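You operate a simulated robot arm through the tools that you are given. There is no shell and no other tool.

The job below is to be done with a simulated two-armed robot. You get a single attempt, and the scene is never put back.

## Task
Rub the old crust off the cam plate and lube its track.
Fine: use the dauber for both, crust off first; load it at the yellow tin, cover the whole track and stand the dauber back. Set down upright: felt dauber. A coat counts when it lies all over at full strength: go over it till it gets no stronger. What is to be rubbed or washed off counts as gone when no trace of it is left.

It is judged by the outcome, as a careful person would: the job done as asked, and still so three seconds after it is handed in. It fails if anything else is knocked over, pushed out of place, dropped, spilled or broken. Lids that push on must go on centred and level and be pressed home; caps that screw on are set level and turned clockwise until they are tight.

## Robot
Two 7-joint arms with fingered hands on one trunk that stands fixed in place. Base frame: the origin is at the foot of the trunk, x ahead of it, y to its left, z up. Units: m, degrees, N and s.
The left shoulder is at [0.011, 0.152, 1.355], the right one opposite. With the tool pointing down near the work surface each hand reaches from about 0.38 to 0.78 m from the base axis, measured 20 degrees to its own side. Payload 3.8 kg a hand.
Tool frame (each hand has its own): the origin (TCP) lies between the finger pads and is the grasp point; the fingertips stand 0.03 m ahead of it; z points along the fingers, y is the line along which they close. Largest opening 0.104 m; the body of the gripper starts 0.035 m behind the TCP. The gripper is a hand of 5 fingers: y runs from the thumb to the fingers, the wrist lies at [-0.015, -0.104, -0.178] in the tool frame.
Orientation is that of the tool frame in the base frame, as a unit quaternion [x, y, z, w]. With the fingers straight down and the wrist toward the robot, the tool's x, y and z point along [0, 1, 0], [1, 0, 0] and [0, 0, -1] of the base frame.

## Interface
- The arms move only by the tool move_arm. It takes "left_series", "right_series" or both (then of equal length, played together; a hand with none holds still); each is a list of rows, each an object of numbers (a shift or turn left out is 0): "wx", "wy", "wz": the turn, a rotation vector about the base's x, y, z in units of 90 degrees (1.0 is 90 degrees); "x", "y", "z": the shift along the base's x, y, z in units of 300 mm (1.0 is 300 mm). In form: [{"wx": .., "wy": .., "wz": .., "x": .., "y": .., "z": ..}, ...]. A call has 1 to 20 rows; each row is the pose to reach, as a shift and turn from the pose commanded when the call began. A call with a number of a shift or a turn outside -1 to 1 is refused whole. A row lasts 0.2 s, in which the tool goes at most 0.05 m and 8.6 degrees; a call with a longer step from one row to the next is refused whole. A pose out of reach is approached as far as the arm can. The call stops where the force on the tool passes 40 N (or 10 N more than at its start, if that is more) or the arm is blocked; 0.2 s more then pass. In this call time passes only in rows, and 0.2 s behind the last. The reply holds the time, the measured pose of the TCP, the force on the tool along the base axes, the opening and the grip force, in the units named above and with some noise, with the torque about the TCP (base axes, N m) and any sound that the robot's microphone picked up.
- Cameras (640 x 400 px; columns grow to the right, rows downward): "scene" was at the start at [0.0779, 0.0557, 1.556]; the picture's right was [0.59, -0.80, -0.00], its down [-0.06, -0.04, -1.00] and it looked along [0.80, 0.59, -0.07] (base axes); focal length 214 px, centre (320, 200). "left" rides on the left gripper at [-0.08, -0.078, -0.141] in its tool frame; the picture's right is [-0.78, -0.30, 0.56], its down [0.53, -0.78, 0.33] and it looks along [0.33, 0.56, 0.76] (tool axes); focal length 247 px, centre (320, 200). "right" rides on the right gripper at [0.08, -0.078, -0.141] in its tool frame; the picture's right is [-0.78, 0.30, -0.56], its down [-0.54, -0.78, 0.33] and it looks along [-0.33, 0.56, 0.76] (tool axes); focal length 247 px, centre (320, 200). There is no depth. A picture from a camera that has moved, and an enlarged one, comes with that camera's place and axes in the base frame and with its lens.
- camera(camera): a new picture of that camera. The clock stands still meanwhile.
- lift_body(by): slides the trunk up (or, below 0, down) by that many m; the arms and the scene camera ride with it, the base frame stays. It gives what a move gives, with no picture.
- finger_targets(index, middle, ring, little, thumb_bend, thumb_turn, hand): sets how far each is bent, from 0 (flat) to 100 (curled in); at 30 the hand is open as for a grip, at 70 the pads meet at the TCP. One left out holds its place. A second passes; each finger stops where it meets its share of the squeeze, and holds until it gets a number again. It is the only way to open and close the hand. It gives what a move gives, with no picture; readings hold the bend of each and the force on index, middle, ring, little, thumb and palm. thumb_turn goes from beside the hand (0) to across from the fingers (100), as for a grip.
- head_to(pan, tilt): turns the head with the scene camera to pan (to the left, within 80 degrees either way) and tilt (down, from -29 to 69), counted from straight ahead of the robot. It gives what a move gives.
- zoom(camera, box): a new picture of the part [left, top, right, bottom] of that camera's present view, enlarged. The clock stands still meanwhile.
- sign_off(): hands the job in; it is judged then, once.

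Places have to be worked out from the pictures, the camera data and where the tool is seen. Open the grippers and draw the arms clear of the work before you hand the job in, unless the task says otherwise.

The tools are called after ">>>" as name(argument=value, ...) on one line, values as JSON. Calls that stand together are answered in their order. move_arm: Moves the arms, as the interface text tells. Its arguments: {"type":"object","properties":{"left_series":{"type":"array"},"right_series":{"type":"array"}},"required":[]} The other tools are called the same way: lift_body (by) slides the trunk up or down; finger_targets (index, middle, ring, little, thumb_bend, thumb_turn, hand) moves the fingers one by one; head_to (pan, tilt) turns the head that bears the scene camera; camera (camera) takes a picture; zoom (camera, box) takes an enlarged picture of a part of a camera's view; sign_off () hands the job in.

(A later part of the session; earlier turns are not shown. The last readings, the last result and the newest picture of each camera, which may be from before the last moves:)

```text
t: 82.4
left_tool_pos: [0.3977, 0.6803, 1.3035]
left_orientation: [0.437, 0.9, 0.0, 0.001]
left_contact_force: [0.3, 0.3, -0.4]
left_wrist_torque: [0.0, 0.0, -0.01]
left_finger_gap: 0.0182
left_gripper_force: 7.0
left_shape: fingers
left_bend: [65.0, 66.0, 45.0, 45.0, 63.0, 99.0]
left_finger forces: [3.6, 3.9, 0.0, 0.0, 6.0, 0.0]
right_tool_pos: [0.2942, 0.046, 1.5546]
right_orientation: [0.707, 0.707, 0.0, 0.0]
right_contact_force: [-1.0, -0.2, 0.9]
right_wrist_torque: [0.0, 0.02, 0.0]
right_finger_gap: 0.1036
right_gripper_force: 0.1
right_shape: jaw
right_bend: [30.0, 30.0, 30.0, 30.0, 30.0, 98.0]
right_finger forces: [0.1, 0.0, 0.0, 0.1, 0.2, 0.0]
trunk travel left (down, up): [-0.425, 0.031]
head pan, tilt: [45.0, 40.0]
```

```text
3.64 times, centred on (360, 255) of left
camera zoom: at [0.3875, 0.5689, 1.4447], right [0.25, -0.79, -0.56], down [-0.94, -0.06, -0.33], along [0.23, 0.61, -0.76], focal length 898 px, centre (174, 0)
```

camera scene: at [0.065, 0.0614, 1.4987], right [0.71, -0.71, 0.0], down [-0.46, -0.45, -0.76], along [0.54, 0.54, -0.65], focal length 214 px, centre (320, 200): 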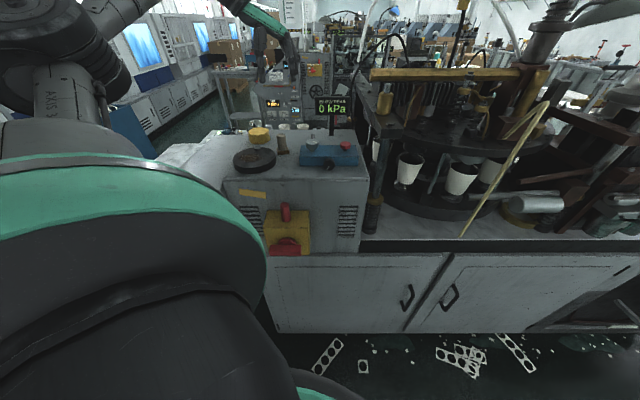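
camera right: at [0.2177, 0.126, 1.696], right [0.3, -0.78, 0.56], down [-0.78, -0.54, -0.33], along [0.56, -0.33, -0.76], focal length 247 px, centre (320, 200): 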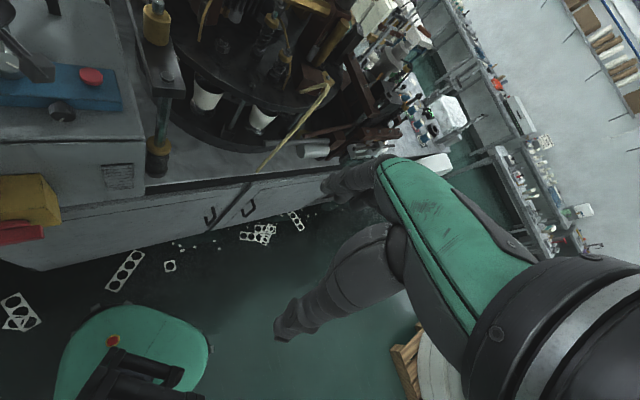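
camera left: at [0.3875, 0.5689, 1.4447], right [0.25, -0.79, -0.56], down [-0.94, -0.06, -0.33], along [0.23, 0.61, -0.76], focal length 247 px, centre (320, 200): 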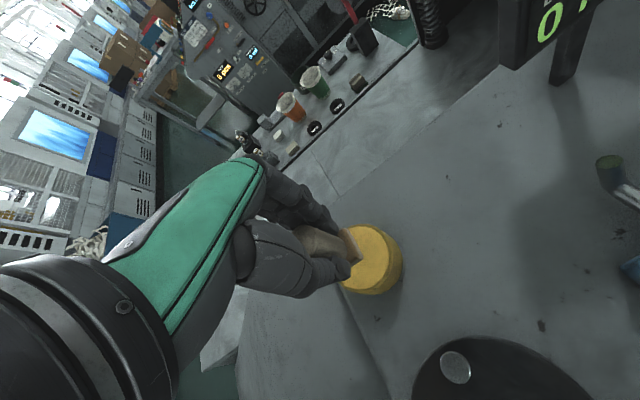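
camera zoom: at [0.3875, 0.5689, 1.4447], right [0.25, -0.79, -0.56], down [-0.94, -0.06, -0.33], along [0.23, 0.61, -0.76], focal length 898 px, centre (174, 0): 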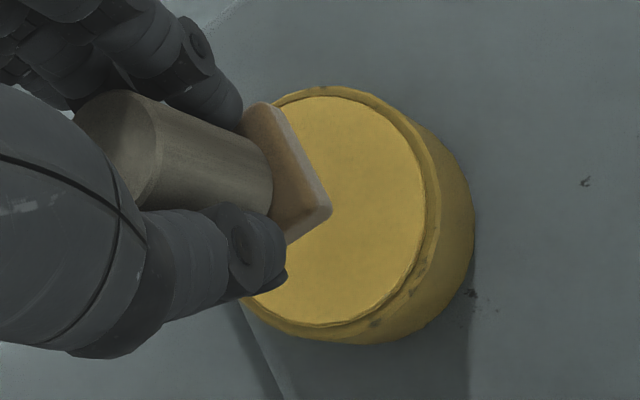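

The pad is centred over the tin within 2 mm. I lower it onto the paste in small steps.

>>> move_arm(left_series=[{"z": -0.05}, {"z": -0.09}, {"z": -0.11}])

>>> move_arm(left_series=[{"z": -0.007}])

>>> move_arm(left_series=[{"z": -0.006}])

>>> zoom(camera="scene", box=[225, 90, 315, 160])

```text
t: 83.2
left_tool_pos: [0.3981, 0.6794, 1.2709]
left_orientation: [0.438, 0.899, 0.001, 0.0]
left_contact_force: [-0.3, -0.1, 0.0]
left_wrist_torque: [-0.02, -0.02, 0.0]
left_finger_gap: 0.0182
left_gripper_force: 6.6
left_shape: fingers
left_bend: [65.0, 66.0, 45.0, 45.0, 63.0, 99.0]
left_finger forces: [3.7, 3.7, 0.0, 0.1, 6.0, 0.0]
right_tool_pos: [0.2948, 0.0462, 1.5536]
right_orientation: [0.707, 0.707, -0.001, 0.0]
right_contact_force: [0.2, -0.1, 0.1]
right_wrist_torque: [0.03, 0.0, -0.01]
right_finger_gap: 0.1036
right_gripper_force: 0.1
right_shape: jaw
right_bend: [30.0, 30.0, 30.0, 30.0, 30.0, 98.0]
right_finger forces: [0.1, 0.0, 0.0, 0.0, 0.0, 0.1]
trunk travel left (down, up): [-0.425, 0.031]
head pan, tilt: [45.0, 40.0]
```

```text
t: 83.6
left_tool_pos: [0.3974, 0.6799, 1.2694]
left_orientation: [0.437, 0.899, 0.0, 0.0]
left_contact_force: [0.1, 0.1, -0.2]
left_wrist_torque: [-0.01, -0.01, -0.01]
left_finger_gap: 0.0182
left_gripper_force: 6.3
left_shape: fingers
left_bend: [65.0, 66.0, 45.0, 45.0, 63.0, 99.0]
left_finger forces: [3.6, 3.9, 0.1, 0.1, 6.1, 0.0]
right_tool_pos: [0.2947, 0.0464, 1.5547]
right_orientation: [0.706, 0.708, 0.0, 0.0]
right_contact_force: [-0.8, 1.4, -0.1]
right_wrist_torque: [0.01, -0.01, 0.01]
right_finger_gap: 0.1039
right_gripper_force: 0.1
right_shape: jaw
right_bend: [30.0, 30.0, 30.0, 30.0, 30.0, 98.0]
right_finger forces: [0.1, 0.1, 0.0, 0.0, 0.0, 0.1]
trunk travel left (down, up): [-0.425, 0.031]
head pan, tilt: [45.0, 40.0]
```

```text
t: 84.0
left_tool_pos: [0.3969, 0.6805, 1.2652]
left_orientation: [0.436, 0.9, 0.0, 0.0]
left_contact_force: [0.0, -0.4, -0.1]
left_wrist_torque: [0.01, -0.02, -0.03]
left_finger_gap: 0.0181
left_gripper_force: 7.1
left_shape: fingers
left_bend: [65.0, 66.0, 45.0, 45.0, 63.0, 99.0]
left_finger forces: [3.6, 3.8, 0.0, 0.0, 6.1, 0.0]
right_tool_pos: [0.2947, 0.046, 1.5549]
right_orientation: [0.707, 0.707, 0.0, 0.0]
right_contact_force: [-0.9, -0.3, 0.1]
right_wrist_torque: [0.0, 0.01, -0.01]
right_finger_gap: 0.1034
right_gripper_force: 0.0
right_shape: jaw
right_bend: [30.0, 30.0, 30.0, 30.0, 30.0, 98.0]
right_finger forces: [0.0, 0.0, 0.0, 0.0, 0.1, 0.0]
trunk travel left (down, up): [-0.425, 0.031]
head pan, tilt: [45.0, 40.0]
```

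```text
5.71 times, centred on (270, 125) of scene
camera zoom: at [0.0642, 0.0614, 1.4988], right [0.71, -0.71, 0.0], down [-0.46, -0.45, -0.76], along [0.54, 0.54, -0.64], focal length 1226 px, centre (606, 629)
```

zoom: 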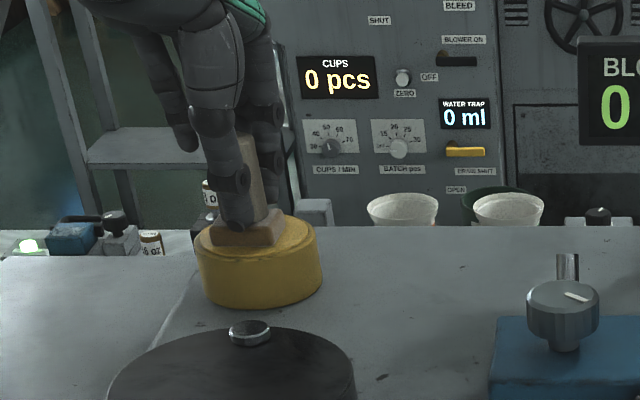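

Almost touching; the pad sits about 5 mm left of the disc centre in the head view, still well inside. I nudge it 4 mm right and continue down.

>>> move_arm(left_series=[{"x": 0.01, "y": -0.01, "z": -0.004}])

>>> move_arm(left_series=[{"z": -0.005}])

>>> move_arm(left_series=[{"z": -0.005}])

>>> zoom(camera="scene", box=[235, 105, 295, 150])

```text
t: 84.4
left_tool_pos: [0.4008, 0.6762, 1.2645]
left_orientation: [0.438, 0.899, 0.0, 0.0]
left_contact_force: [-0.2, 0.0, 1.1]
left_wrist_torque: [0.01, 0.02, -0.02]
left_finger_gap: 0.0182
left_gripper_force: 6.7
left_shape: fingers
left_bend: [65.0, 66.0, 45.0, 45.0, 63.0, 99.0]
left_finger forces: [3.5, 4.0, 0.1, 0.0, 6.0, 0.0]
right_tool_pos: [0.2946, 0.0468, 1.555]
right_orientation: [0.707, 0.707, 0.0, 0.0]
right_contact_force: [-0.5, 0.6, 0.3]
right_wrist_torque: [0.01, 0.02, -0.02]
right_finger_gap: 0.1036
right_gripper_force: 0.0
right_shape: jaw
right_bend: [30.0, 30.0, 30.0, 30.0, 30.0, 98.0]
right_finger forces: [0.1, 0.1, 0.0, 0.0, 0.0, 0.0]
trunk travel left (down, up): [-0.425, 0.031]
head pan, tilt: [45.0, 40.0]
```

```text
t: 84.8
left_tool_pos: [0.4008, 0.6768, 1.2655]
left_orientation: [0.437, 0.899, 0.001, 0.001]
left_contact_force: [0.3, 1.7, 7.1]
left_wrist_torque: [0.08, -0.05, -0.01]
left_finger_gap: 0.0181
left_gripper_force: 8.2
left_shape: fingers
left_bend: [65.0, 66.0, 45.0, 45.0, 63.0, 99.0]
left_finger forces: [4.0, 7.0, 0.1, 0.0, 5.9, 0.0]
right_tool_pos: [0.2938, 0.0453, 1.5553]
right_orientation: [0.707, 0.707, -0.001, 0.0]
right_contact_force: [-0.4, -0.3, -0.7]
right_wrist_torque: [-0.03, -0.01, 0.01]
right_finger_gap: 0.1037
right_gripper_force: 0.1
right_shape: jaw
right_bend: [30.0, 30.0, 30.0, 30.0, 30.0, 98.0]
right_finger forces: [0.0, 0.0, 0.1, 0.1, 0.0, 0.0]
trunk travel left (down, up): [-0.425, 0.031]
head pan, tilt: [45.0, 40.0]
```

```text
t: 85.2
left_tool_pos: [0.4, 0.6766, 1.2644]
left_orientation: [0.437, 0.9, 0.002, 0.001]
left_contact_force: [2.9, 3.7, 14.2]
left_wrist_torque: [0.21, -0.09, -0.02]
left_finger_gap: 0.018
left_gripper_force: 11.5
left_shape: fingers
left_bend: [65.0, 65.0, 45.0, 45.0, 63.0, 99.0]
left_finger forces: [4.5, 11.7, 0.0, 0.1, 6.0, 0.0]
right_tool_pos: [0.294, 0.0451, 1.5554]
right_orientation: [0.707, 0.707, 0.0, -0.001]
right_contact_force: [0.0, 0.1, 0.8]
right_wrist_torque: [0.0, 0.03, 0.0]
right_finger_gap: 0.1036
right_gripper_force: 0.1
right_shape: jaw
right_bend: [30.0, 30.0, 30.0, 30.0, 30.0, 98.0]
right_finger forces: [0.1, 0.0, 0.1, 0.1, 0.1, 0.1]
trunk travel left (down, up): [-0.425, 0.031]
head pan, tilt: [45.0, 40.0]
```

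```text
8.89 times, centred on (265, 128) of scene
camera zoom: at [0.0635, 0.0598, 1.499], right [0.71, -0.71, 0.0], down [-0.46, -0.45, -0.77], along [0.54, 0.54, -0.64], focal length 1906 px, centre (809, 844)
```

zoom: 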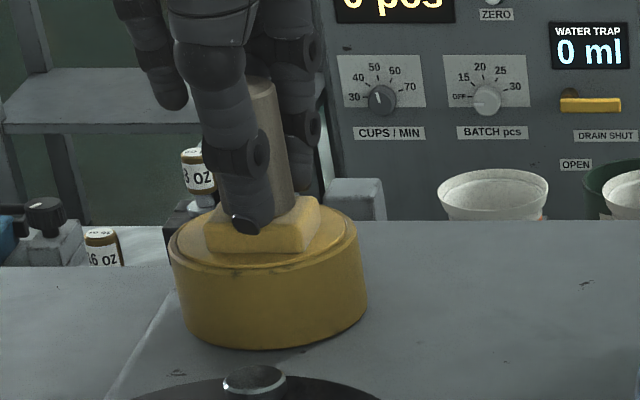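

The felt block has turned yellow, so it is loaded. I lift off the tin and check.

>>> move_arm(left_series=[{"z": 0.02}, {"z": 0.07}, {"z": 0.13}])

>>> zoom(camera="scene", box=[225, 90, 315, 160])

>>> zoom(camera="left", box=[290, 200, 430, 310])

```text
t: 86.0
left_tool_pos: [0.403, 0.6769, 1.3008]
left_orientation: [0.438, 0.899, 0.0, 0.0]
left_contact_force: [-0.4, 0.4, -0.9]
left_wrist_torque: [-0.04, -0.03, 0.0]
left_finger_gap: 0.0182
left_gripper_force: 6.7
left_shape: fingers
left_bend: [65.0, 66.0, 45.0, 45.0, 63.0, 99.0]
left_finger forces: [3.6, 4.0, 0.1, 0.1, 6.3, 0.0]
right_tool_pos: [0.294, 0.0452, 1.5557]
right_orientation: [0.707, 0.707, 0.0, 0.0]
right_contact_force: [0.5, -0.8, -1.4]
right_wrist_torque: [0.03, -0.02, 0.0]
right_finger_gap: 0.1034
right_gripper_force: 0.1
right_shape: jaw
right_bend: [30.0, 30.0, 30.0, 30.0, 30.0, 98.0]
right_finger forces: [0.1, 0.0, 0.0, 0.0, 0.1, 0.0]
trunk travel left (down, up): [-0.425, 0.031]
head pan, tilt: [45.0, 40.0]
```

```text
5.71 times, centred on (270, 125) of scene
camera zoom: at [0.0639, 0.0606, 1.4988], right [0.71, -0.71, 0.0], down [-0.46, -0.45, -0.76], along [0.54, 0.54, -0.64], focal length 1226 px, centre (606, 629)
```

zoom: 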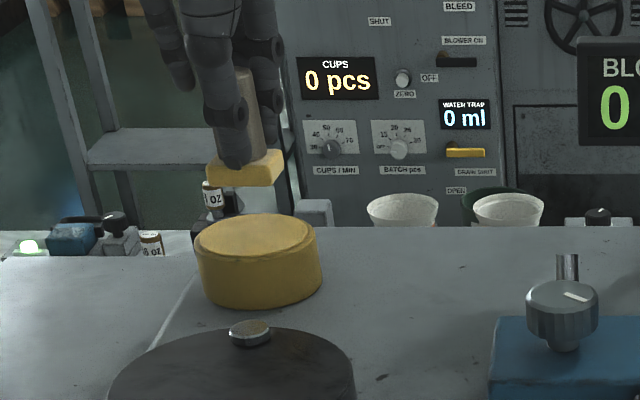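

```text
3.64 times, centred on (360, 255) of left
camera zoom: at [0.3907, 0.5653, 1.4412], right [0.25, -0.79, -0.56], down [-0.94, -0.06, -0.33], along [0.23, 0.61, -0.76], focal length 898 px, centre (174, 0)
```

zoom: 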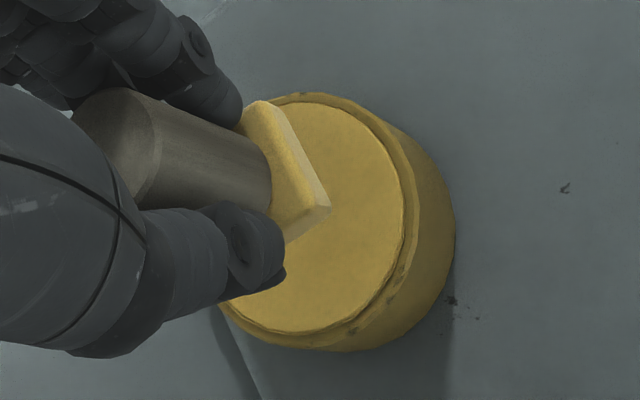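

Loaded. I carry the dauber back over the plate centre and set it down with light pressure.

>>> move_arm(left_series=[{"x": -0.08, "y": -0.1}, {"x": -0.17, "y": -0.2}, {"x": -0.26, "y": -0.31}, {"x": -0.333, "y": -0.4}, {"x": -0.333, "y": -0.4, "z": -0.07}, {"x": -0.333, "y": -0.4, "z": -0.13}, {"x": -0.333, "y": -0.4, "z": -0.148}])

>>> move_arm(left_series=[{"z": -0.005}])

```text
t: 87.6
left_tool_pos: [0.3002, 0.5566, 1.2578]
left_orientation: [0.437, 0.899, -0.001, 0.0]
left_contact_force: [0.0, -0.1, -0.4]
left_wrist_torque: [-0.01, 0.01, -0.01]
left_finger_gap: 0.0183
left_gripper_force: 7.1
left_shape: fingers
left_bend: [65.0, 66.0, 45.0, 45.0, 63.0, 99.0]
left_finger forces: [3.5, 3.9, 0.0, 0.1, 6.2, 0.0]
right_tool_pos: [0.2938, 0.0451, 1.5546]
right_orientation: [0.707, 0.707, 0.0, 0.0]
right_contact_force: [0.6, -1.0, -0.8]
right_wrist_torque: [0.0, -0.03, 0.0]
right_finger_gap: 0.1035
right_gripper_force: 0.2
right_shape: jaw
right_bend: [30.0, 30.0, 30.0, 30.0, 30.0, 98.0]
right_finger forces: [0.0, 0.0, 0.0, 0.0, 0.0, 0.0]
trunk travel left (down, up): [-0.425, 0.031]
head pan, tilt: [45.0, 40.0]
```

```text
t: 88.0
left_tool_pos: [0.3019, 0.5557, 1.2566]
left_orientation: [0.437, 0.899, 0.0, 0.0]
left_contact_force: [0.6, -0.3, -0.2]
left_wrist_torque: [0.0, 0.01, 0.01]
left_finger_gap: 0.0183
left_gripper_force: 7.0
left_shape: fingers
left_bend: [65.0, 66.0, 45.0, 45.0, 63.0, 99.0]
left_finger forces: [3.4, 4.0, 0.1, 0.1, 6.2, 0.0]
right_tool_pos: [0.2945, 0.0459, 1.5553]
right_orientation: [0.707, 0.707, 0.0, 0.001]
right_contact_force: [-0.2, -0.4, 1.3]
right_wrist_torque: [-0.03, 0.0, -0.02]
right_finger_gap: 0.1036
right_gripper_force: 0.1
right_shape: jaw
right_bend: [30.0, 30.0, 30.0, 30.0, 30.0, 98.0]
right_finger forces: [0.1, 0.0, 0.0, 0.0, 0.0, 0.0]
trunk travel left (down, up): [-0.425, 0.031]
head pan, tilt: [45.0, 40.0]
```

No contact yet (the handle crept up about 1 mm under the tin load). I step down further.

>>> move_arm(left_series=[{"z": -0.004}])

>>> move_arm(left_series=[{"z": -0.003}])

```text
t: 88.4
left_tool_pos: [0.3009, 0.5565, 1.2558]
left_orientation: [0.437, 0.899, 0.001, 0.001]
left_contact_force: [-0.2, 0.1, 2.9]
left_wrist_torque: [0.04, 0.03, -0.01]
left_finger_gap: 0.0182
left_gripper_force: 7.5
left_shape: fingers
left_bend: [65.0, 66.0, 45.0, 45.0, 63.0, 99.0]
left_finger forces: [3.5, 5.1, 0.1, 0.0, 6.4, 0.1]
right_tool_pos: [0.2947, 0.0462, 1.5557]
right_orientation: [0.707, 0.707, 0.0, -0.001]
right_contact_force: [-0.5, 0.4, 0.5]
right_wrist_torque: [0.01, 0.01, -0.02]
right_finger_gap: 0.1037
right_gripper_force: 0.0
right_shape: jaw
right_bend: [30.0, 30.0, 30.0, 30.0, 30.0, 98.0]
right_finger forces: [0.0, 0.0, 0.0, 0.1, 0.1, 0.0]
trunk travel left (down, up): [-0.425, 0.031]
head pan, tilt: [45.0, 40.0]
```

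```text
t: 88.8
left_tool_pos: [0.3019, 0.5572, 1.2556]
left_orientation: [0.437, 0.9, 0.002, 0.001]
left_contact_force: [0.7, 1.3, 8.3]
left_wrist_torque: [0.13, -0.05, 0.04]
left_finger_gap: 0.018
left_gripper_force: 9.1
left_shape: fingers
left_bend: [65.0, 65.0, 45.0, 45.0, 63.0, 99.0]
left_finger forces: [4.0, 8.3, 0.0, 0.1, 6.5, 0.1]
right_tool_pos: [0.2946, 0.0449, 1.5551]
right_orientation: [0.707, 0.707, 0.0, 0.0]
right_contact_force: [0.3, -0.2, 1.3]
right_wrist_torque: [-0.01, 0.02, 0.0]
right_finger_gap: 0.1036
right_gripper_force: 0.1
right_shape: jaw
right_bend: [30.0, 30.0, 30.0, 30.0, 30.0, 98.0]
right_finger forces: [0.0, 0.0, 0.0, 0.0, 0.0, 0.0]
trunk travel left (down, up): [-0.425, 0.031]
head pan, tilt: [45.0, 40.0]
```

Contact at about 8 N. I spread with an inner spiral first and look at how the lube shows.

>>> move_arm(left_series=[{"x": 0.03, "y": 0.0}, {"x": 0.03, "y": 0.03}, {"x": 0.0, "y": 0.04}, {"x": -0.035, "y": 0.02}, {"x": -0.035, "y": -0.02}, {"x": 0.0, "y": -0.04}, {"x": 0.035, "y": -0.02}, {"x": 0.0, "y": 0.0}])

>>> zoom(camera="left", box=[280, 160, 440, 330])

>>> zoom(camera="scene", box=[215, 100, 305, 170])

```text
t: 90.6
left_tool_pos: [0.3014, 0.5543, 1.2531]
left_orientation: [0.438, 0.899, 0.001, 0.0]
left_contact_force: [3.7, -1.8, 13.7]
left_wrist_torque: [0.02, -0.02, -0.04]
left_finger_gap: 0.0183
left_gripper_force: 11.8
left_shape: fingers
left_bend: [66.0, 66.0, 45.0, 45.0, 63.0, 99.0]
left_finger forces: [4.6, 11.8, 0.0, 0.0, 7.5, 0.0]
right_tool_pos: [0.2956, 0.0432, 1.5546]
right_orientation: [0.707, 0.707, 0.0, -0.001]
right_contact_force: [0.9, -0.1, 0.3]
right_wrist_torque: [0.0, 0.04, -0.01]
right_finger_gap: 0.1038
right_gripper_force: 0.1
right_shape: jaw
right_bend: [30.0, 30.0, 30.0, 30.0, 30.0, 98.0]
right_finger forces: [0.0, 0.0, 0.1, 0.1, 0.0, 0.0]
trunk travel left (down, up): [-0.425, 0.031]
head pan, tilt: [45.0, 40.0]
```

```text
2.35 times, centred on (360, 245) of left
camera zoom: at [0.291, 0.4434, 1.3942], right [0.25, -0.79, -0.56], down [-0.94, -0.06, -0.33], along [0.23, 0.61, -0.76], focal length 581 px, centre (226, 94)
```

zoom: 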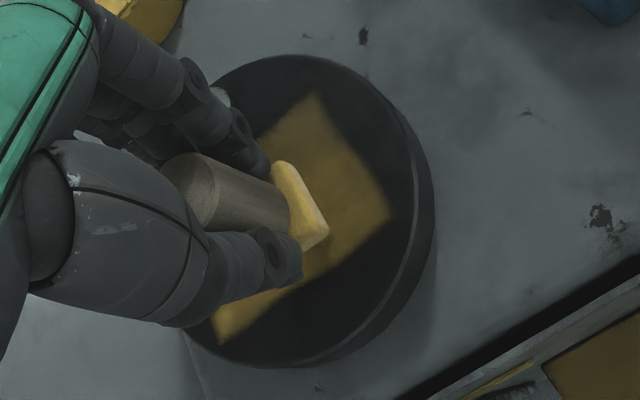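

```text
5.71 times, centred on (260, 135) of scene
camera zoom: at [0.0654, 0.0582, 1.4989], right [0.71, -0.71, 0.0], down [-0.46, -0.45, -0.77], along [0.54, 0.54, -0.64], focal length 1226 px, centre (663, 571)
```

zoom: 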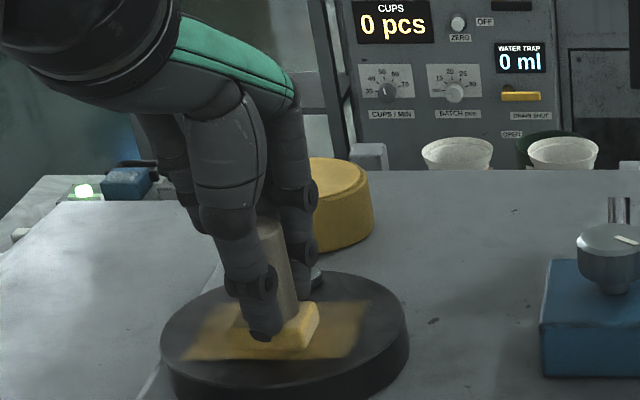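

The lube shows yellow and only takes on a rectangular track area (about 55 × 80 mm, aligned with the bench, centred on the plate). I ease the pressure a bit and raster the pad over the whole track.

>>> move_arm(left_series=[{"x": 0.01, "y": -0.05, "z": 0.003}, {"x": 0.025, "y": -0.108, "z": 0.003}, {"x": -0.003, "y": -0.079, "z": 0.003}, {"x": -0.031, "y": -0.051, "z": 0.003}, {"x": -0.059, "y": -0.022, "z": 0.003}, {"x": -0.086, "y": 0.007, "z": 0.003}, {"x": -0.114, "y": 0.036, "z": 0.003}, {"x": -0.083, "y": 0.066, "z": 0.003}, {"x": -0.055, "y": 0.037, "z": 0.003}, {"x": -0.027, "y": 0.008, "z": 0.003}, {"x": 0.001, "y": -0.021, "z": 0.003}, {"x": 0.028, "y": -0.049, "z": 0.003}, {"x": 0.056, "y": -0.078, "z": 0.003}, {"x": 0.09, "y": -0.046, "z": 0.003}, {"x": 0.062, "y": -0.017, "z": 0.003}, {"x": 0.034, "y": 0.012, "z": 0.003}, {"x": 0.006, "y": 0.041, "z": 0.003}, {"x": -0.022, "y": 0.069, "z": 0.003}, {"x": -0.05, "y": 0.098, "z": 0.003}])

>>> zoom(camera="left", box=[280, 160, 440, 330])

>>> zoom(camera="scene", box=[215, 100, 305, 170])

```text
t: 94.6
left_tool_pos: [0.2851, 0.5838, 1.2541]
left_orientation: [0.438, 0.899, 0.001, 0.0]
left_contact_force: [1.5, -0.3, 3.9]
left_wrist_torque: [0.01, -0.07, 0.02]
left_finger_gap: 0.0184
left_gripper_force: 9.6
left_shape: fingers
left_bend: [66.0, 66.0, 45.0, 45.0, 62.0, 99.0]
left_finger forces: [3.5, 9.7, 0.0, 0.1, 6.4, 0.0]
right_tool_pos: [0.2951, 0.0447, 1.5549]
right_orientation: [0.707, 0.707, -0.001, 0.0]
right_contact_force: [-0.3, -0.1, 0.1]
right_wrist_torque: [0.02, 0.01, 0.0]
right_finger_gap: 0.1034
right_gripper_force: 0.1
right_shape: jaw
right_bend: [30.0, 30.0, 30.0, 30.0, 30.0, 98.0]
right_finger forces: [0.1, 0.0, 0.0, 0.1, 0.0, 0.1]
trunk travel left (down, up): [-0.425, 0.031]
head pan, tilt: [45.0, 40.0]
```

```text
2.35 times, centred on (360, 245) of left
camera zoom: at [0.2749, 0.4741, 1.3952], right [0.25, -0.79, -0.56], down [-0.94, -0.06, -0.33], along [0.23, 0.61, -0.76], focal length 581 px, centre (226, 94)
```

zoom: 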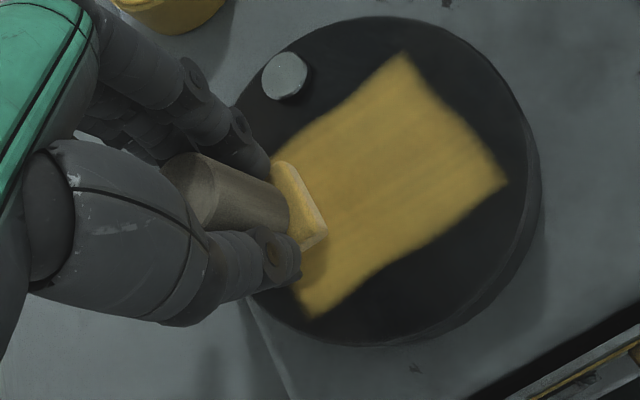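

```text
5.71 times, centred on (260, 135) of scene
camera zoom: at [0.0638, 0.0607, 1.4988], right [0.71, -0.71, 0.0], down [-0.46, -0.45, -0.76], along [0.54, 0.54, -0.64], focal length 1226 px, centre (663, 571)
```

zoom: 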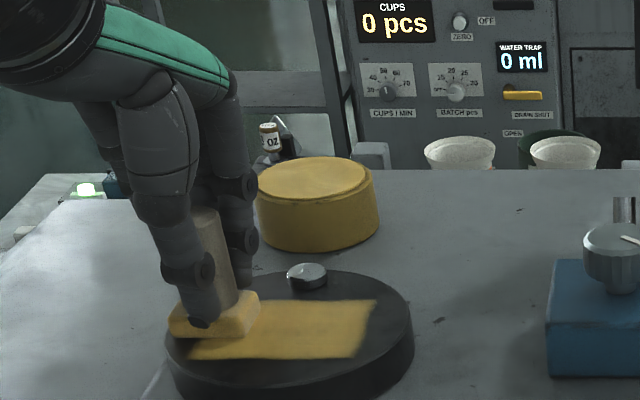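

The track is nearly covered; I finish the edge lines nearest the pin, both ends, and the near edge with slightly more pressure.

>>> move_arm(left_series=[{"x": 0.027, "y": 0.026, "z": -0.002}, {"x": 0.055, "y": -0.003, "z": -0.002}, {"x": 0.082, "y": -0.032, "z": -0.002}, {"x": 0.11, "y": -0.061, "z": -0.002}, {"x": 0.138, "y": -0.089, "z": -0.002}, {"x": 0.166, "y": -0.118, "z": -0.002}, {"x": 0.183, "y": -0.135, "z": -0.002}, {"x": 0.154, "y": -0.158, "z": -0.002}, {"x": 0.12, "y": -0.19, "z": -0.002}, {"x": 0.079, "y": -0.221, "z": -0.002}, {"x": 0.051, "y": -0.192, "z": -0.002}, {"x": 0.023, "y": -0.163, "z": -0.002}, {"x": -0.005, "y": -0.134, "z": -0.002}, {"x": -0.033, "y": -0.105, "z": -0.002}, {"x": -0.061, "y": -0.076, "z": -0.002}, {"x": -0.084, "y": -0.052, "z": -0.002}, {"x": -0.048, "y": -0.017, "z": -0.002}, {"x": -0.014, "y": 0.015, "z": -0.002}, {"x": 0.012, "y": 0.04, "z": -0.002}])

>>> zoom(camera="left", box=[280, 160, 440, 330])

>>> zoom(camera="scene", box=[215, 100, 305, 170])

```text
t: 98.6
left_tool_pos: [0.2887, 0.599, 1.2552]
left_orientation: [0.437, 0.899, 0.0, -0.001]
left_contact_force: [-0.6, -0.6, 2.5]
left_wrist_torque: [-0.02, 0.02, 0.03]
left_finger_gap: 0.0185
left_gripper_force: 9.1
left_shape: fingers
left_bend: [66.0, 67.0, 45.0, 45.0, 62.0, 99.0]
left_finger forces: [3.2, 8.0, 0.0, 0.1, 7.0, 0.0]
right_tool_pos: [0.2951, 0.0469, 1.5552]
right_orientation: [0.707, 0.707, 0.0, 0.0]
right_contact_force: [0.9, 0.2, 0.6]
right_wrist_torque: [0.01, -0.01, 0.03]
right_finger_gap: 0.1039
right_gripper_force: 0.0
right_shape: jaw
right_bend: [30.0, 30.0, 30.0, 30.0, 30.0, 98.0]
right_finger forces: [0.1, 0.1, 0.1, 0.0, 0.0, 0.1]
trunk travel left (down, up): [-0.425, 0.031]
head pan, tilt: [45.0, 40.0]
```

```text
2.35 times, centred on (360, 245) of left
camera zoom: at [0.2791, 0.4884, 1.3953], right [0.25, -0.79, -0.56], down [-0.94, -0.06, -0.33], along [0.23, 0.61, -0.76], focal length 581 px, centre (226, 94)
```

zoom: 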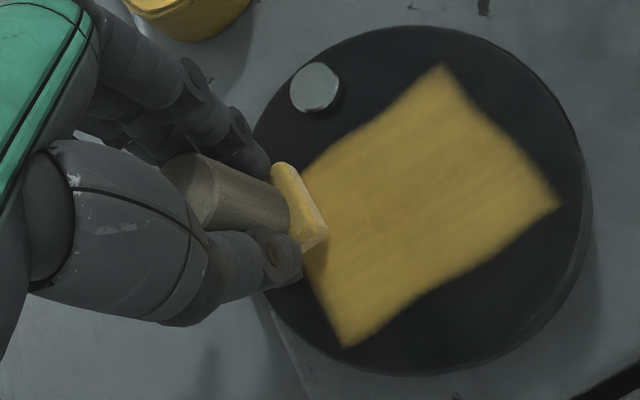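

```text
5.71 times, centred on (260, 135) of scene
camera zoom: at [0.0641, 0.0609, 1.4988], right [0.71, -0.71, 0.0], down [-0.46, -0.45, -0.76], along [0.54, 0.54, -0.64], focal length 1226 px, centre (663, 571)
```

zoom: 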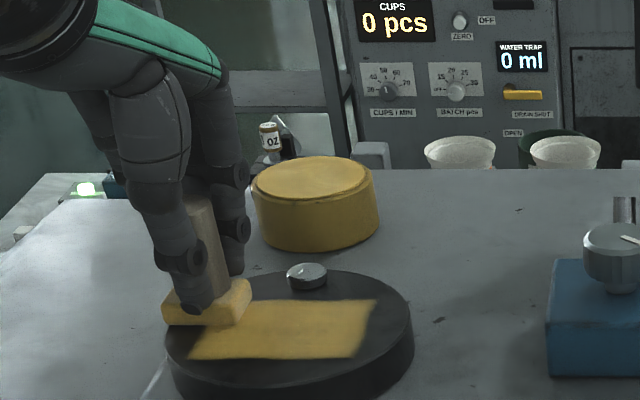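

The coat fills the track with crisp edges. I lift off and go back to the tin to reload, then inspect the coat unobstructed.

>>> move_arm(left_series=[{"z": 0.06}, {"z": 0.13}, {"z": 0.159, "x": 0.09, "y": 0.065}, {"z": 0.159, "x": 0.19, "y": 0.13}, {"z": 0.159, "x": 0.29, "y": 0.2}, {"z": 0.159, "x": 0.371, "y": 0.262}])

>>> zoom(camera="scene", box=[230, 140, 280, 174])

>>> zoom(camera="scene", box=[225, 90, 315, 160])

>>> zoom(camera="left", box=[280, 200, 640, 400])

```text
t: 100.0
left_tool_pos: [0.4005, 0.6785, 1.2999]
left_orientation: [0.437, 0.899, 0.0, 0.0]
left_contact_force: [0.1, 0.8, -0.3]
left_wrist_torque: [0.02, 0.03, -0.03]
left_finger_gap: 0.0187
left_gripper_force: 7.2
left_shape: fingers
left_bend: [65.0, 66.0, 45.0, 45.0, 62.0, 99.0]
left_finger forces: [3.4, 4.7, 0.0, 0.0, 6.0, 0.1]
right_tool_pos: [0.2947, 0.0462, 1.5559]
right_orientation: [0.707, 0.708, 0.0, 0.0]
right_contact_force: [0.5, 0.7, 0.2]
right_wrist_torque: [-0.02, 0.03, -0.02]
right_finger_gap: 0.1035
right_gripper_force: 0.1
right_shape: jaw
right_bend: [30.0, 30.0, 30.0, 30.0, 30.0, 98.0]
right_finger forces: [0.1, 0.0, 0.0, 0.1, 0.0, 0.0]
trunk travel left (down, up): [-0.425, 0.031]
head pan, tilt: [45.0, 40.0]
```

```text
11.76 times, centred on (255, 157) of scene
camera zoom: at [0.0648, 0.0617, 1.4987], right [0.71, -0.71, 0.0], down [-0.46, -0.46, -0.76], along [0.54, 0.54, -0.65], focal length 2523 px, centre (1085, 706)
```

zoom: 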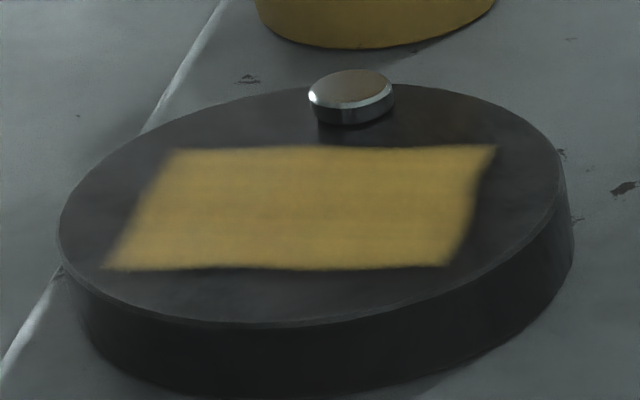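

```text
5.71 times, centred on (270, 125) of scene
camera zoom: at [0.0648, 0.0617, 1.4987], right [0.71, -0.71, 0.0], down [-0.46, -0.46, -0.76], along [0.54, 0.54, -0.65], focal length 1226 px, centre (606, 629)
```

zoom: 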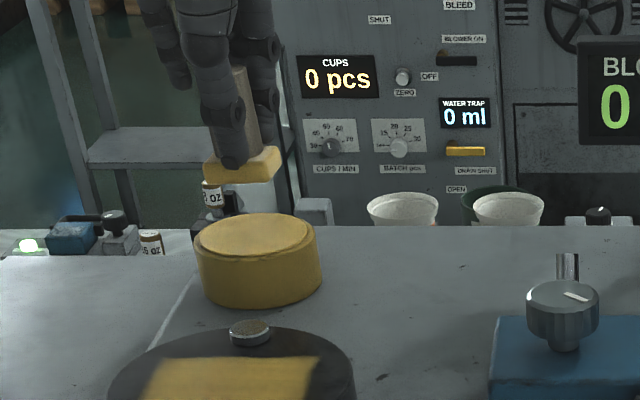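

```text
1.78 times, centred on (460, 300) of left
camera zoom: at [0.3902, 0.5671, 1.4411], right [0.25, -0.79, -0.56], down [-0.94, -0.06, -0.33], along [0.23, 0.61, -0.76], focal length 439 px, centre (71, 22)
```

zoom: 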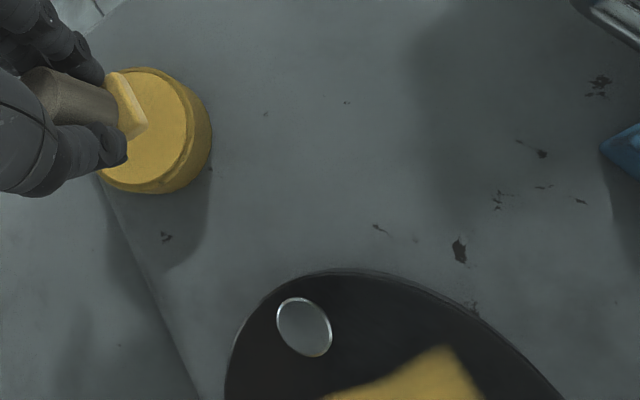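

The coat looks good but slightly soft at the ends, so I reload for a second full pass. Lowering onto the paste again.

>>> move_arm(left_series=[{"z": -0.06}, {"z": -0.1}, {"z": -0.118}])

>>> move_arm(left_series=[{"z": -0.006}])

>>> move_arm(left_series=[{"z": -0.004}])

```text
t: 100.8
left_tool_pos: [0.3992, 0.678, 1.2658]
left_orientation: [0.437, 0.9, 0.0, 0.001]
left_contact_force: [1.4, -0.7, -0.4]
left_wrist_torque: [0.03, 0.01, 0.02]
left_finger_gap: 0.0183
left_gripper_force: 7.6
left_shape: fingers
left_bend: [65.0, 66.0, 45.0, 45.0, 62.0, 99.0]
left_finger forces: [3.4, 5.4, 0.1, 0.1, 5.9, 0.1]
right_tool_pos: [0.2945, 0.0459, 1.5553]
right_orientation: [0.707, 0.707, 0.0, 0.0]
right_contact_force: [-0.7, -0.2, 0.3]
right_wrist_torque: [0.01, 0.02, -0.02]
right_finger_gap: 0.1035
right_gripper_force: 0.0
right_shape: jaw
right_bend: [30.0, 30.0, 30.0, 30.0, 30.0, 98.0]
right_finger forces: [0.0, 0.1, 0.1, 0.0, 0.0, 0.0]
trunk travel left (down, up): [-0.425, 0.031]
head pan, tilt: [45.0, 40.0]
```

```text
t: 101.2
left_tool_pos: [0.4, 0.6783, 1.2648]
left_orientation: [0.436, 0.9, 0.002, 0.001]
left_contact_force: [0.3, -0.3, 3.3]
left_wrist_torque: [0.08, -0.01, -0.03]
left_finger_gap: 0.0184
left_gripper_force: 8.9
left_shape: fingers
left_bend: [65.0, 66.0, 45.0, 45.0, 62.0, 99.0]
left_finger forces: [3.3, 8.5, 0.0, 0.1, 6.5, 0.0]
right_tool_pos: [0.2944, 0.0454, 1.5547]
right_orientation: [0.707, 0.707, 0.001, 0.0]
right_contact_force: [0.4, -0.1, 0.0]
right_wrist_torque: [0.0, 0.0, 0.02]
right_finger_gap: 0.1038
right_gripper_force: 0.0
right_shape: jaw
right_bend: [30.0, 30.0, 30.0, 30.0, 30.0, 98.0]
right_finger forces: [0.1, 0.1, 0.0, 0.1, 0.0, 0.0]
trunk travel left (down, up): [-0.425, 0.031]
head pan, tilt: [45.0, 40.0]
```

```text
t: 101.6
left_tool_pos: [0.399, 0.6779, 1.2637]
left_orientation: [0.437, 0.9, 0.002, 0.001]
left_contact_force: [2.3, 1.5, 9.9]
left_wrist_torque: [0.17, -0.09, -0.04]
left_finger_gap: 0.0182
left_gripper_force: 11.1
left_shape: fingers
left_bend: [65.0, 66.0, 45.0, 45.0, 62.0, 99.0]
left_finger forces: [3.7, 12.7, 0.0, 0.0, 6.3, 0.0]
right_tool_pos: [0.2948, 0.045, 1.5547]
right_orientation: [0.707, 0.707, 0.001, -0.001]
right_contact_force: [0.1, 0.6, -0.1]
right_wrist_torque: [0.0, -0.03, -0.04]
right_finger_gap: 0.1036
right_gripper_force: 0.1
right_shape: jaw
right_bend: [30.0, 30.0, 30.0, 30.0, 30.0, 98.0]
right_finger forces: [0.1, 0.0, 0.0, 0.0, 0.0, 0.0]
trunk travel left (down, up): [-0.425, 0.031]
head pan, tilt: [45.0, 40.0]
```

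Reloaded at about 10 N. I carry it back to the track's far-left corner and set it down.

>>> move_arm(left_series=[{"z": 0.06}, {"z": 0.128}, {"z": 0.128, "x": -0.1, "y": -0.07}, {"z": 0.128, "x": -0.2, "y": -0.14}, {"z": 0.128, "x": -0.29, "y": -0.21}, {"z": 0.128, "x": -0.363, "y": -0.268}, {"z": 0.06, "x": -0.363, "y": -0.268}, {"z": 0.0, "x": -0.363, "y": -0.268}, {"z": -0.022, "x": -0.363, "y": -0.268}, {"z": -0.031, "x": -0.363, "y": -0.268}])

>>> zoom(camera="left", box=[280, 160, 440, 330])

```text
t: 103.8
left_tool_pos: [0.2916, 0.5971, 1.2546]
left_orientation: [0.437, 0.899, 0.001, 0.001]
left_contact_force: [0.8, 0.7, 4.6]
left_wrist_torque: [0.12, -0.02, 0.02]
left_finger_gap: 0.0185
left_gripper_force: 9.9
left_shape: fingers
left_bend: [65.0, 66.0, 45.0, 45.0, 63.0, 99.0]
left_finger forces: [3.3, 9.7, 0.1, 0.0, 6.5, 0.0]
right_tool_pos: [0.2942, 0.0444, 1.5552]
right_orientation: [0.707, 0.707, 0.0, 0.0]
right_contact_force: [-0.1, -0.6, -0.9]
right_wrist_torque: [-0.01, 0.0, -0.01]
right_finger_gap: 0.1034
right_gripper_force: 0.2
right_shape: jaw
right_bend: [30.0, 30.0, 30.0, 30.0, 30.0, 98.0]
right_finger forces: [0.0, 0.0, 0.1, 0.0, 0.0, 0.0]
trunk travel left (down, up): [-0.425, 0.031]
head pan, tilt: [45.0, 40.0]
```

```text
2.35 times, centred on (360, 245) of left
camera zoom: at [0.2812, 0.4854, 1.3954], right [0.25, -0.79, -0.56], down [-0.94, -0.06, -0.33], along [0.23, 0.61, -0.76], focal length 581 px, centre (226, 94)
```

zoom: 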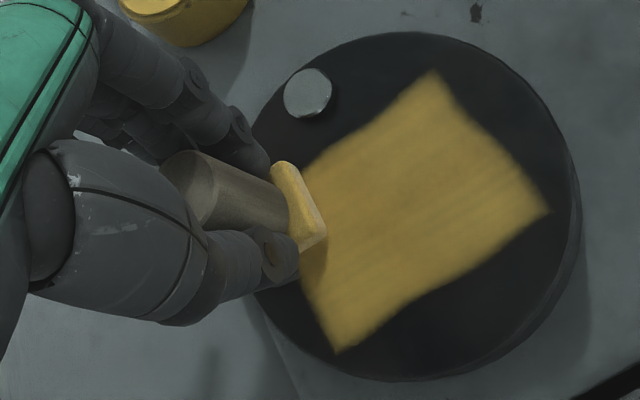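

Good contact at 4.6 N. Second full raster pass, first three lines.

>>> move_arm(left_series=[{"x": 0.026, "y": -0.027}, {"x": 0.053, "y": -0.054}, {"x": 0.079, "y": -0.081}, {"x": 0.105, "y": -0.108}, {"x": 0.132, "y": -0.136}, {"x": 0.158, "y": -0.163}, {"x": 0.132, "y": -0.189}, {"x": 0.105, "y": -0.161}, {"x": 0.079, "y": -0.134}, {"x": 0.053, "y": -0.107}, {"x": 0.026, "y": -0.08}, {"x": 0.0, "y": -0.053}, {"x": -0.026, "y": -0.026}, {"x": -0.053, "y": -0.051}, {"x": -0.026, "y": -0.078}, {"x": 0.0, "y": -0.105}, {"x": 0.026, "y": -0.133}, {"x": 0.053, "y": -0.16}, {"x": 0.079, "y": -0.187}, {"x": 0.105, "y": -0.214}])

>>> zoom(camera="scene", box=[215, 100, 305, 170])

```text
t: 108.0
left_tool_pos: [0.3223, 0.5308, 1.2555]
left_orientation: [0.437, 0.899, 0.001, 0.0]
left_contact_force: [-0.5, 2.2, 4.7]
left_wrist_torque: [0.12, -0.01, 0.01]
left_finger_gap: 0.0182
left_gripper_force: 10.2
left_shape: fingers
left_bend: [65.0, 66.0, 45.0, 45.0, 63.0, 99.0]
left_finger forces: [2.9, 9.7, 0.0, 0.0, 6.7, 0.0]
right_tool_pos: [0.295, 0.0462, 1.5552]
right_orientation: [0.707, 0.707, 0.001, 0.0]
right_contact_force: [0.1, 0.1, 0.3]
right_wrist_torque: [0.03, -0.02, -0.03]
right_finger_gap: 0.1035
right_gripper_force: 0.1
right_shape: jaw
right_bend: [30.0, 30.0, 30.0, 30.0, 30.0, 98.0]
right_finger forces: [0.0, 0.0, 0.1, 0.0, 0.0, 0.1]
trunk travel left (down, up): [-0.425, 0.031]
head pan, tilt: [45.0, 40.0]
```

```text
5.71 times, centred on (260, 135) of scene
camera zoom: at [0.0637, 0.0609, 1.4988], right [0.71, -0.71, 0.0], down [-0.46, -0.45, -0.76], along [0.54, 0.54, -0.64], focal length 1226 px, centre (663, 571)
```

zoom: 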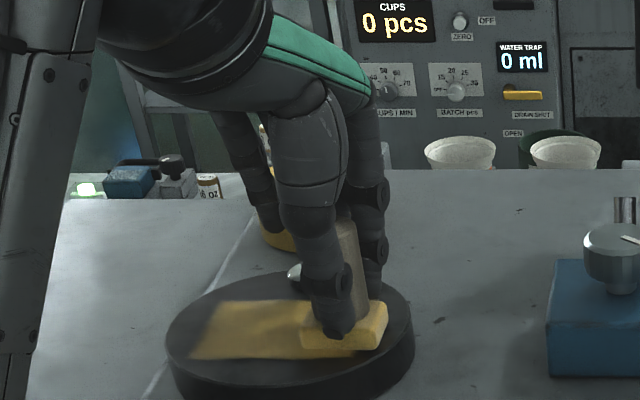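

Continuing with the remaining two lines and the right end of the track.

>>> move_arm(left_series=[{"x": -0.026, "y": -0.026}, {"x": -0.053, "y": 0.001}, {"x": -0.079, "y": 0.029}, {"x": -0.105, "y": 0.056}, {"x": -0.132, "y": 0.083}, {"x": -0.158, "y": 0.11}, {"x": -0.184, "y": 0.137}, {"x": -0.208, "y": 0.114}, {"x": -0.182, "y": 0.087}, {"x": -0.156, "y": 0.06}, {"x": -0.129, "y": 0.033}, {"x": -0.103, "y": 0.005}, {"x": -0.077, "y": -0.022}, {"x": -0.05, "y": -0.049}, {"x": -0.036, "y": -0.063}, {"x": -0.01, "y": -0.038}, {"x": 0.017, "y": -0.012}, {"x": 0.043, "y": 0.013}, {"x": 0.06, "y": 0.03}])

>>> zoom(camera="scene", box=[215, 100, 305, 170])

>>> zoom(camera="left", box=[280, 160, 480, 360])

```text
t: 112.0
left_tool_pos: [0.3404, 0.5412, 1.2549]
left_orientation: [0.438, 0.899, 0.0, 0.001]
left_contact_force: [-2.6, -2.3, 7.0]
left_wrist_torque: [-0.01, 0.07, -0.01]
left_finger_gap: 0.0183
left_gripper_force: 9.7
left_shape: fingers
left_bend: [66.0, 67.0, 45.0, 45.0, 62.0, 99.0]
left_finger forces: [2.6, 9.7, 0.0, 0.0, 8.3, 0.0]
right_tool_pos: [0.2928, 0.0448, 1.5548]
right_orientation: [0.708, 0.707, 0.001, -0.001]
right_contact_force: [0.6, -0.1, -0.1]
right_wrist_torque: [0.04, -0.01, -0.02]
right_finger_gap: 0.1037
right_gripper_force: 0.1
right_shape: jaw
right_bend: [30.0, 30.0, 30.0, 30.0, 30.0, 98.0]
right_finger forces: [0.1, 0.1, 0.0, 0.0, 0.0, 0.1]
trunk travel left (down, up): [-0.425, 0.031]
head pan, tilt: [45.0, 40.0]
```

```text
5.71 times, centred on (260, 135) of scene
camera zoom: at [0.0629, 0.0597, 1.4989], right [0.71, -0.71, 0.0], down [-0.46, -0.45, -0.77], along [0.54, 0.54, -0.64], focal length 1226 px, centre (663, 571)
```

zoom: 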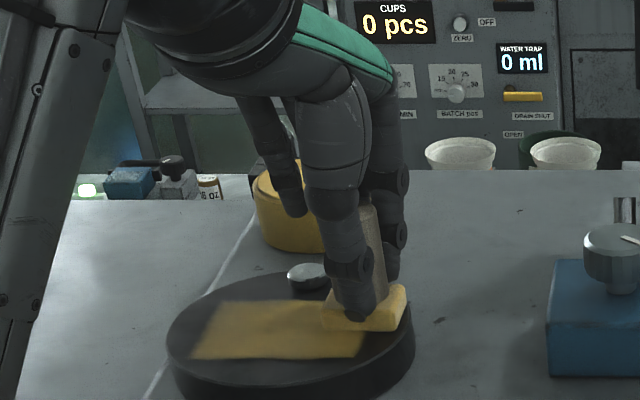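

```text
2.00 times, centred on (380, 260) of left
camera zoom: at [0.3297, 0.4299, 1.3946], right [0.25, -0.79, -0.56], down [-0.94, -0.06, -0.33], along [0.23, 0.61, -0.76], focal length 494 px, centre (200, 80)
```

zoom: 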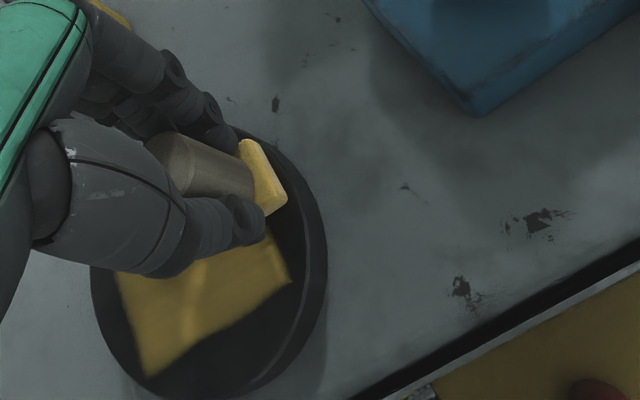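

Right end done. Now a pass through the middle and along the left end of the track.

>>> move_arm(left_series=[{"x": -0.03, "y": -0.005}, {"x": -0.058, "y": -0.009}, {"x": -0.084, "y": 0.018}, {"x": -0.11, "y": 0.045}, {"x": -0.137, "y": 0.073}, {"x": -0.163, "y": 0.1}, {"x": -0.189, "y": 0.127}, {"x": -0.215, "y": 0.154}, {"x": -0.195, "y": 0.174}, {"x": -0.175, "y": 0.192}, {"x": -0.201, "y": 0.167}, {"x": -0.228, "y": 0.141}, {"x": -0.254, "y": 0.116}, {"x": -0.272, "y": 0.097}, {"x": -0.25, "y": 0.09}, {"x": -0.22, "y": 0.06}])

>>> move_arm(left_series=[{"z": 0.06}, {"z": 0.13}, {"z": 0.17, "x": 0.08, "y": 0.06}, {"z": 0.17, "x": 0.17, "y": 0.12}, {"z": 0.17, "x": 0.27, "y": 0.17}, {"z": 0.17, "x": 0.38, "y": 0.23}])

>>> zoom(camera="scene", box=[230, 140, 280, 174])

>>> camera(camera="left")

```text
t: 115.4
left_tool_pos: [0.2758, 0.5589, 1.2546]
left_orientation: [0.437, 0.9, 0.0, 0.002]
left_contact_force: [-1.3, 1.3, 6.3]
left_wrist_torque: [0.11, 0.0, 0.01]
left_finger_gap: 0.0183
left_gripper_force: 11.5
left_shape: fingers
left_bend: [65.0, 66.0, 45.0, 45.0, 63.0, 99.0]
left_finger forces: [2.8, 11.6, 0.1, 0.1, 7.7, 0.0]
right_tool_pos: [0.2939, 0.0458, 1.5548]
right_orientation: [0.707, 0.707, 0.0, 0.0]
right_contact_force: [0.6, 1.0, 0.2]
right_wrist_torque: [0.0, 0.03, -0.02]
right_finger_gap: 0.1037
right_gripper_force: 0.0
right_shape: jaw
right_bend: [30.0, 30.0, 30.0, 30.0, 30.0, 98.0]
right_finger forces: [0.1, 0.0, 0.0, 0.0, 0.0, 0.1]
trunk travel left (down, up): [-0.425, 0.031]
head pan, tilt: [45.0, 40.0]
```

```text
t: 116.8
left_tool_pos: [0.3904, 0.6326, 1.3043]
left_orientation: [0.437, 0.899, 0.0, 0.0]
left_contact_force: [-0.3, 0.3, -1.3]
left_wrist_torque: [0.0, 0.02, 0.0]
left_finger_gap: 0.0185
left_gripper_force: 6.5
left_shape: fingers
left_bend: [65.0, 66.0, 45.0, 45.0, 63.0, 99.0]
left_finger forces: [3.4, 4.6, 0.0, 0.0, 5.8, 0.0]
right_tool_pos: [0.295, 0.0471, 1.5552]
right_orientation: [0.707, 0.707, -0.001, -0.001]
right_contact_force: [0.8, -1.2, 0.7]
right_wrist_torque: [-0.05, 0.02, -0.01]
right_finger_gap: 0.1037
right_gripper_force: 0.1
right_shape: jaw
right_bend: [30.0, 30.0, 30.0, 30.0, 30.0, 98.0]
right_finger forces: [0.0, 0.1, 0.0, 0.0, 0.1, 0.1]
trunk travel left (down, up): [-0.425, 0.031]
head pan, tilt: [45.0, 40.0]
```

```text
11.76 times, centred on (255, 157) of scene
camera zoom: at [0.0653, 0.0616, 1.4987], right [0.71, -0.71, 0.0], down [-0.46, -0.46, -0.76], along [0.54, 0.54, -0.65], focal length 2523 px, centre (1085, 706)
```

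zoom: 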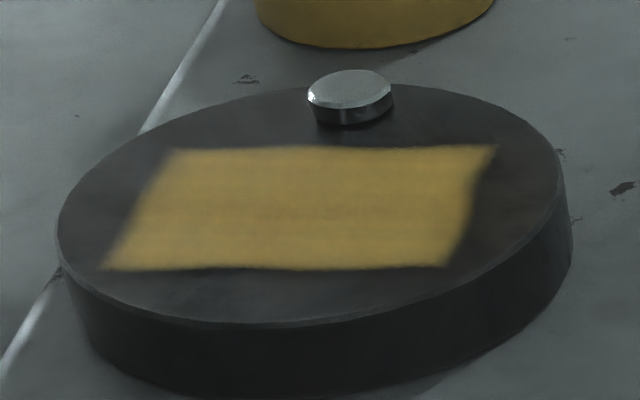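

```text
taken
camera left: at [0.3798, 0.5207, 1.4455], right [0.25, -0.79, -0.56], down [-0.94, -0.06, -0.33], along [0.23, 0.61, -0.76], focal length 247 px, centre (320, 200)
```

left: 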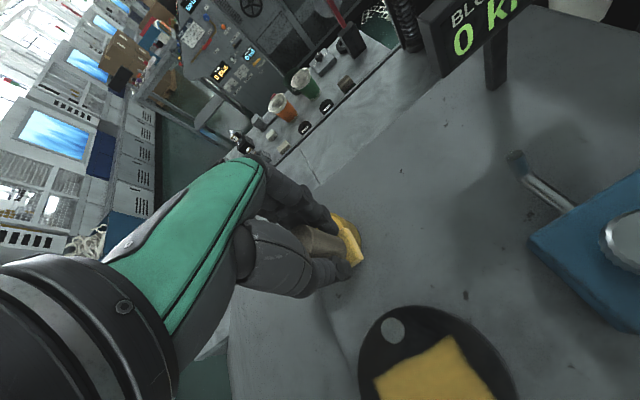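

Second pass finished. I zoom closely on the coat to compare strength across the track.

>>> zoom(camera="scene", box=[236, 148, 272, 166])

>>> zoom(camera="left", box=[350, 300, 520, 400])

```text
16.00 times, centred on (254, 157) of scene
camera zoom: at [0.0653, 0.0616, 1.4987], right [0.71, -0.71, 0.0], down [-0.46, -0.46, -0.76], along [0.54, 0.54, -0.65], focal length 3432 px, centre (1376, 888)
```

zoom: 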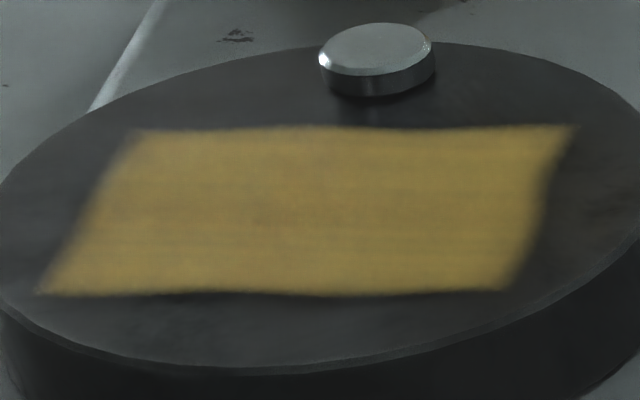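

```text
3.76 times, centred on (435, 350) of left
camera zoom: at [0.3798, 0.5207, 1.4455], right [0.25, -0.79, -0.56], down [-0.94, -0.06, -0.33], along [0.23, 0.61, -0.76], focal length 930 px, centre (-113, -365)
```

zoom: 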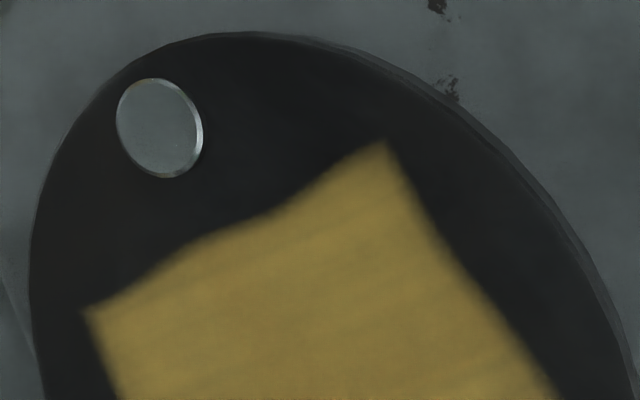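

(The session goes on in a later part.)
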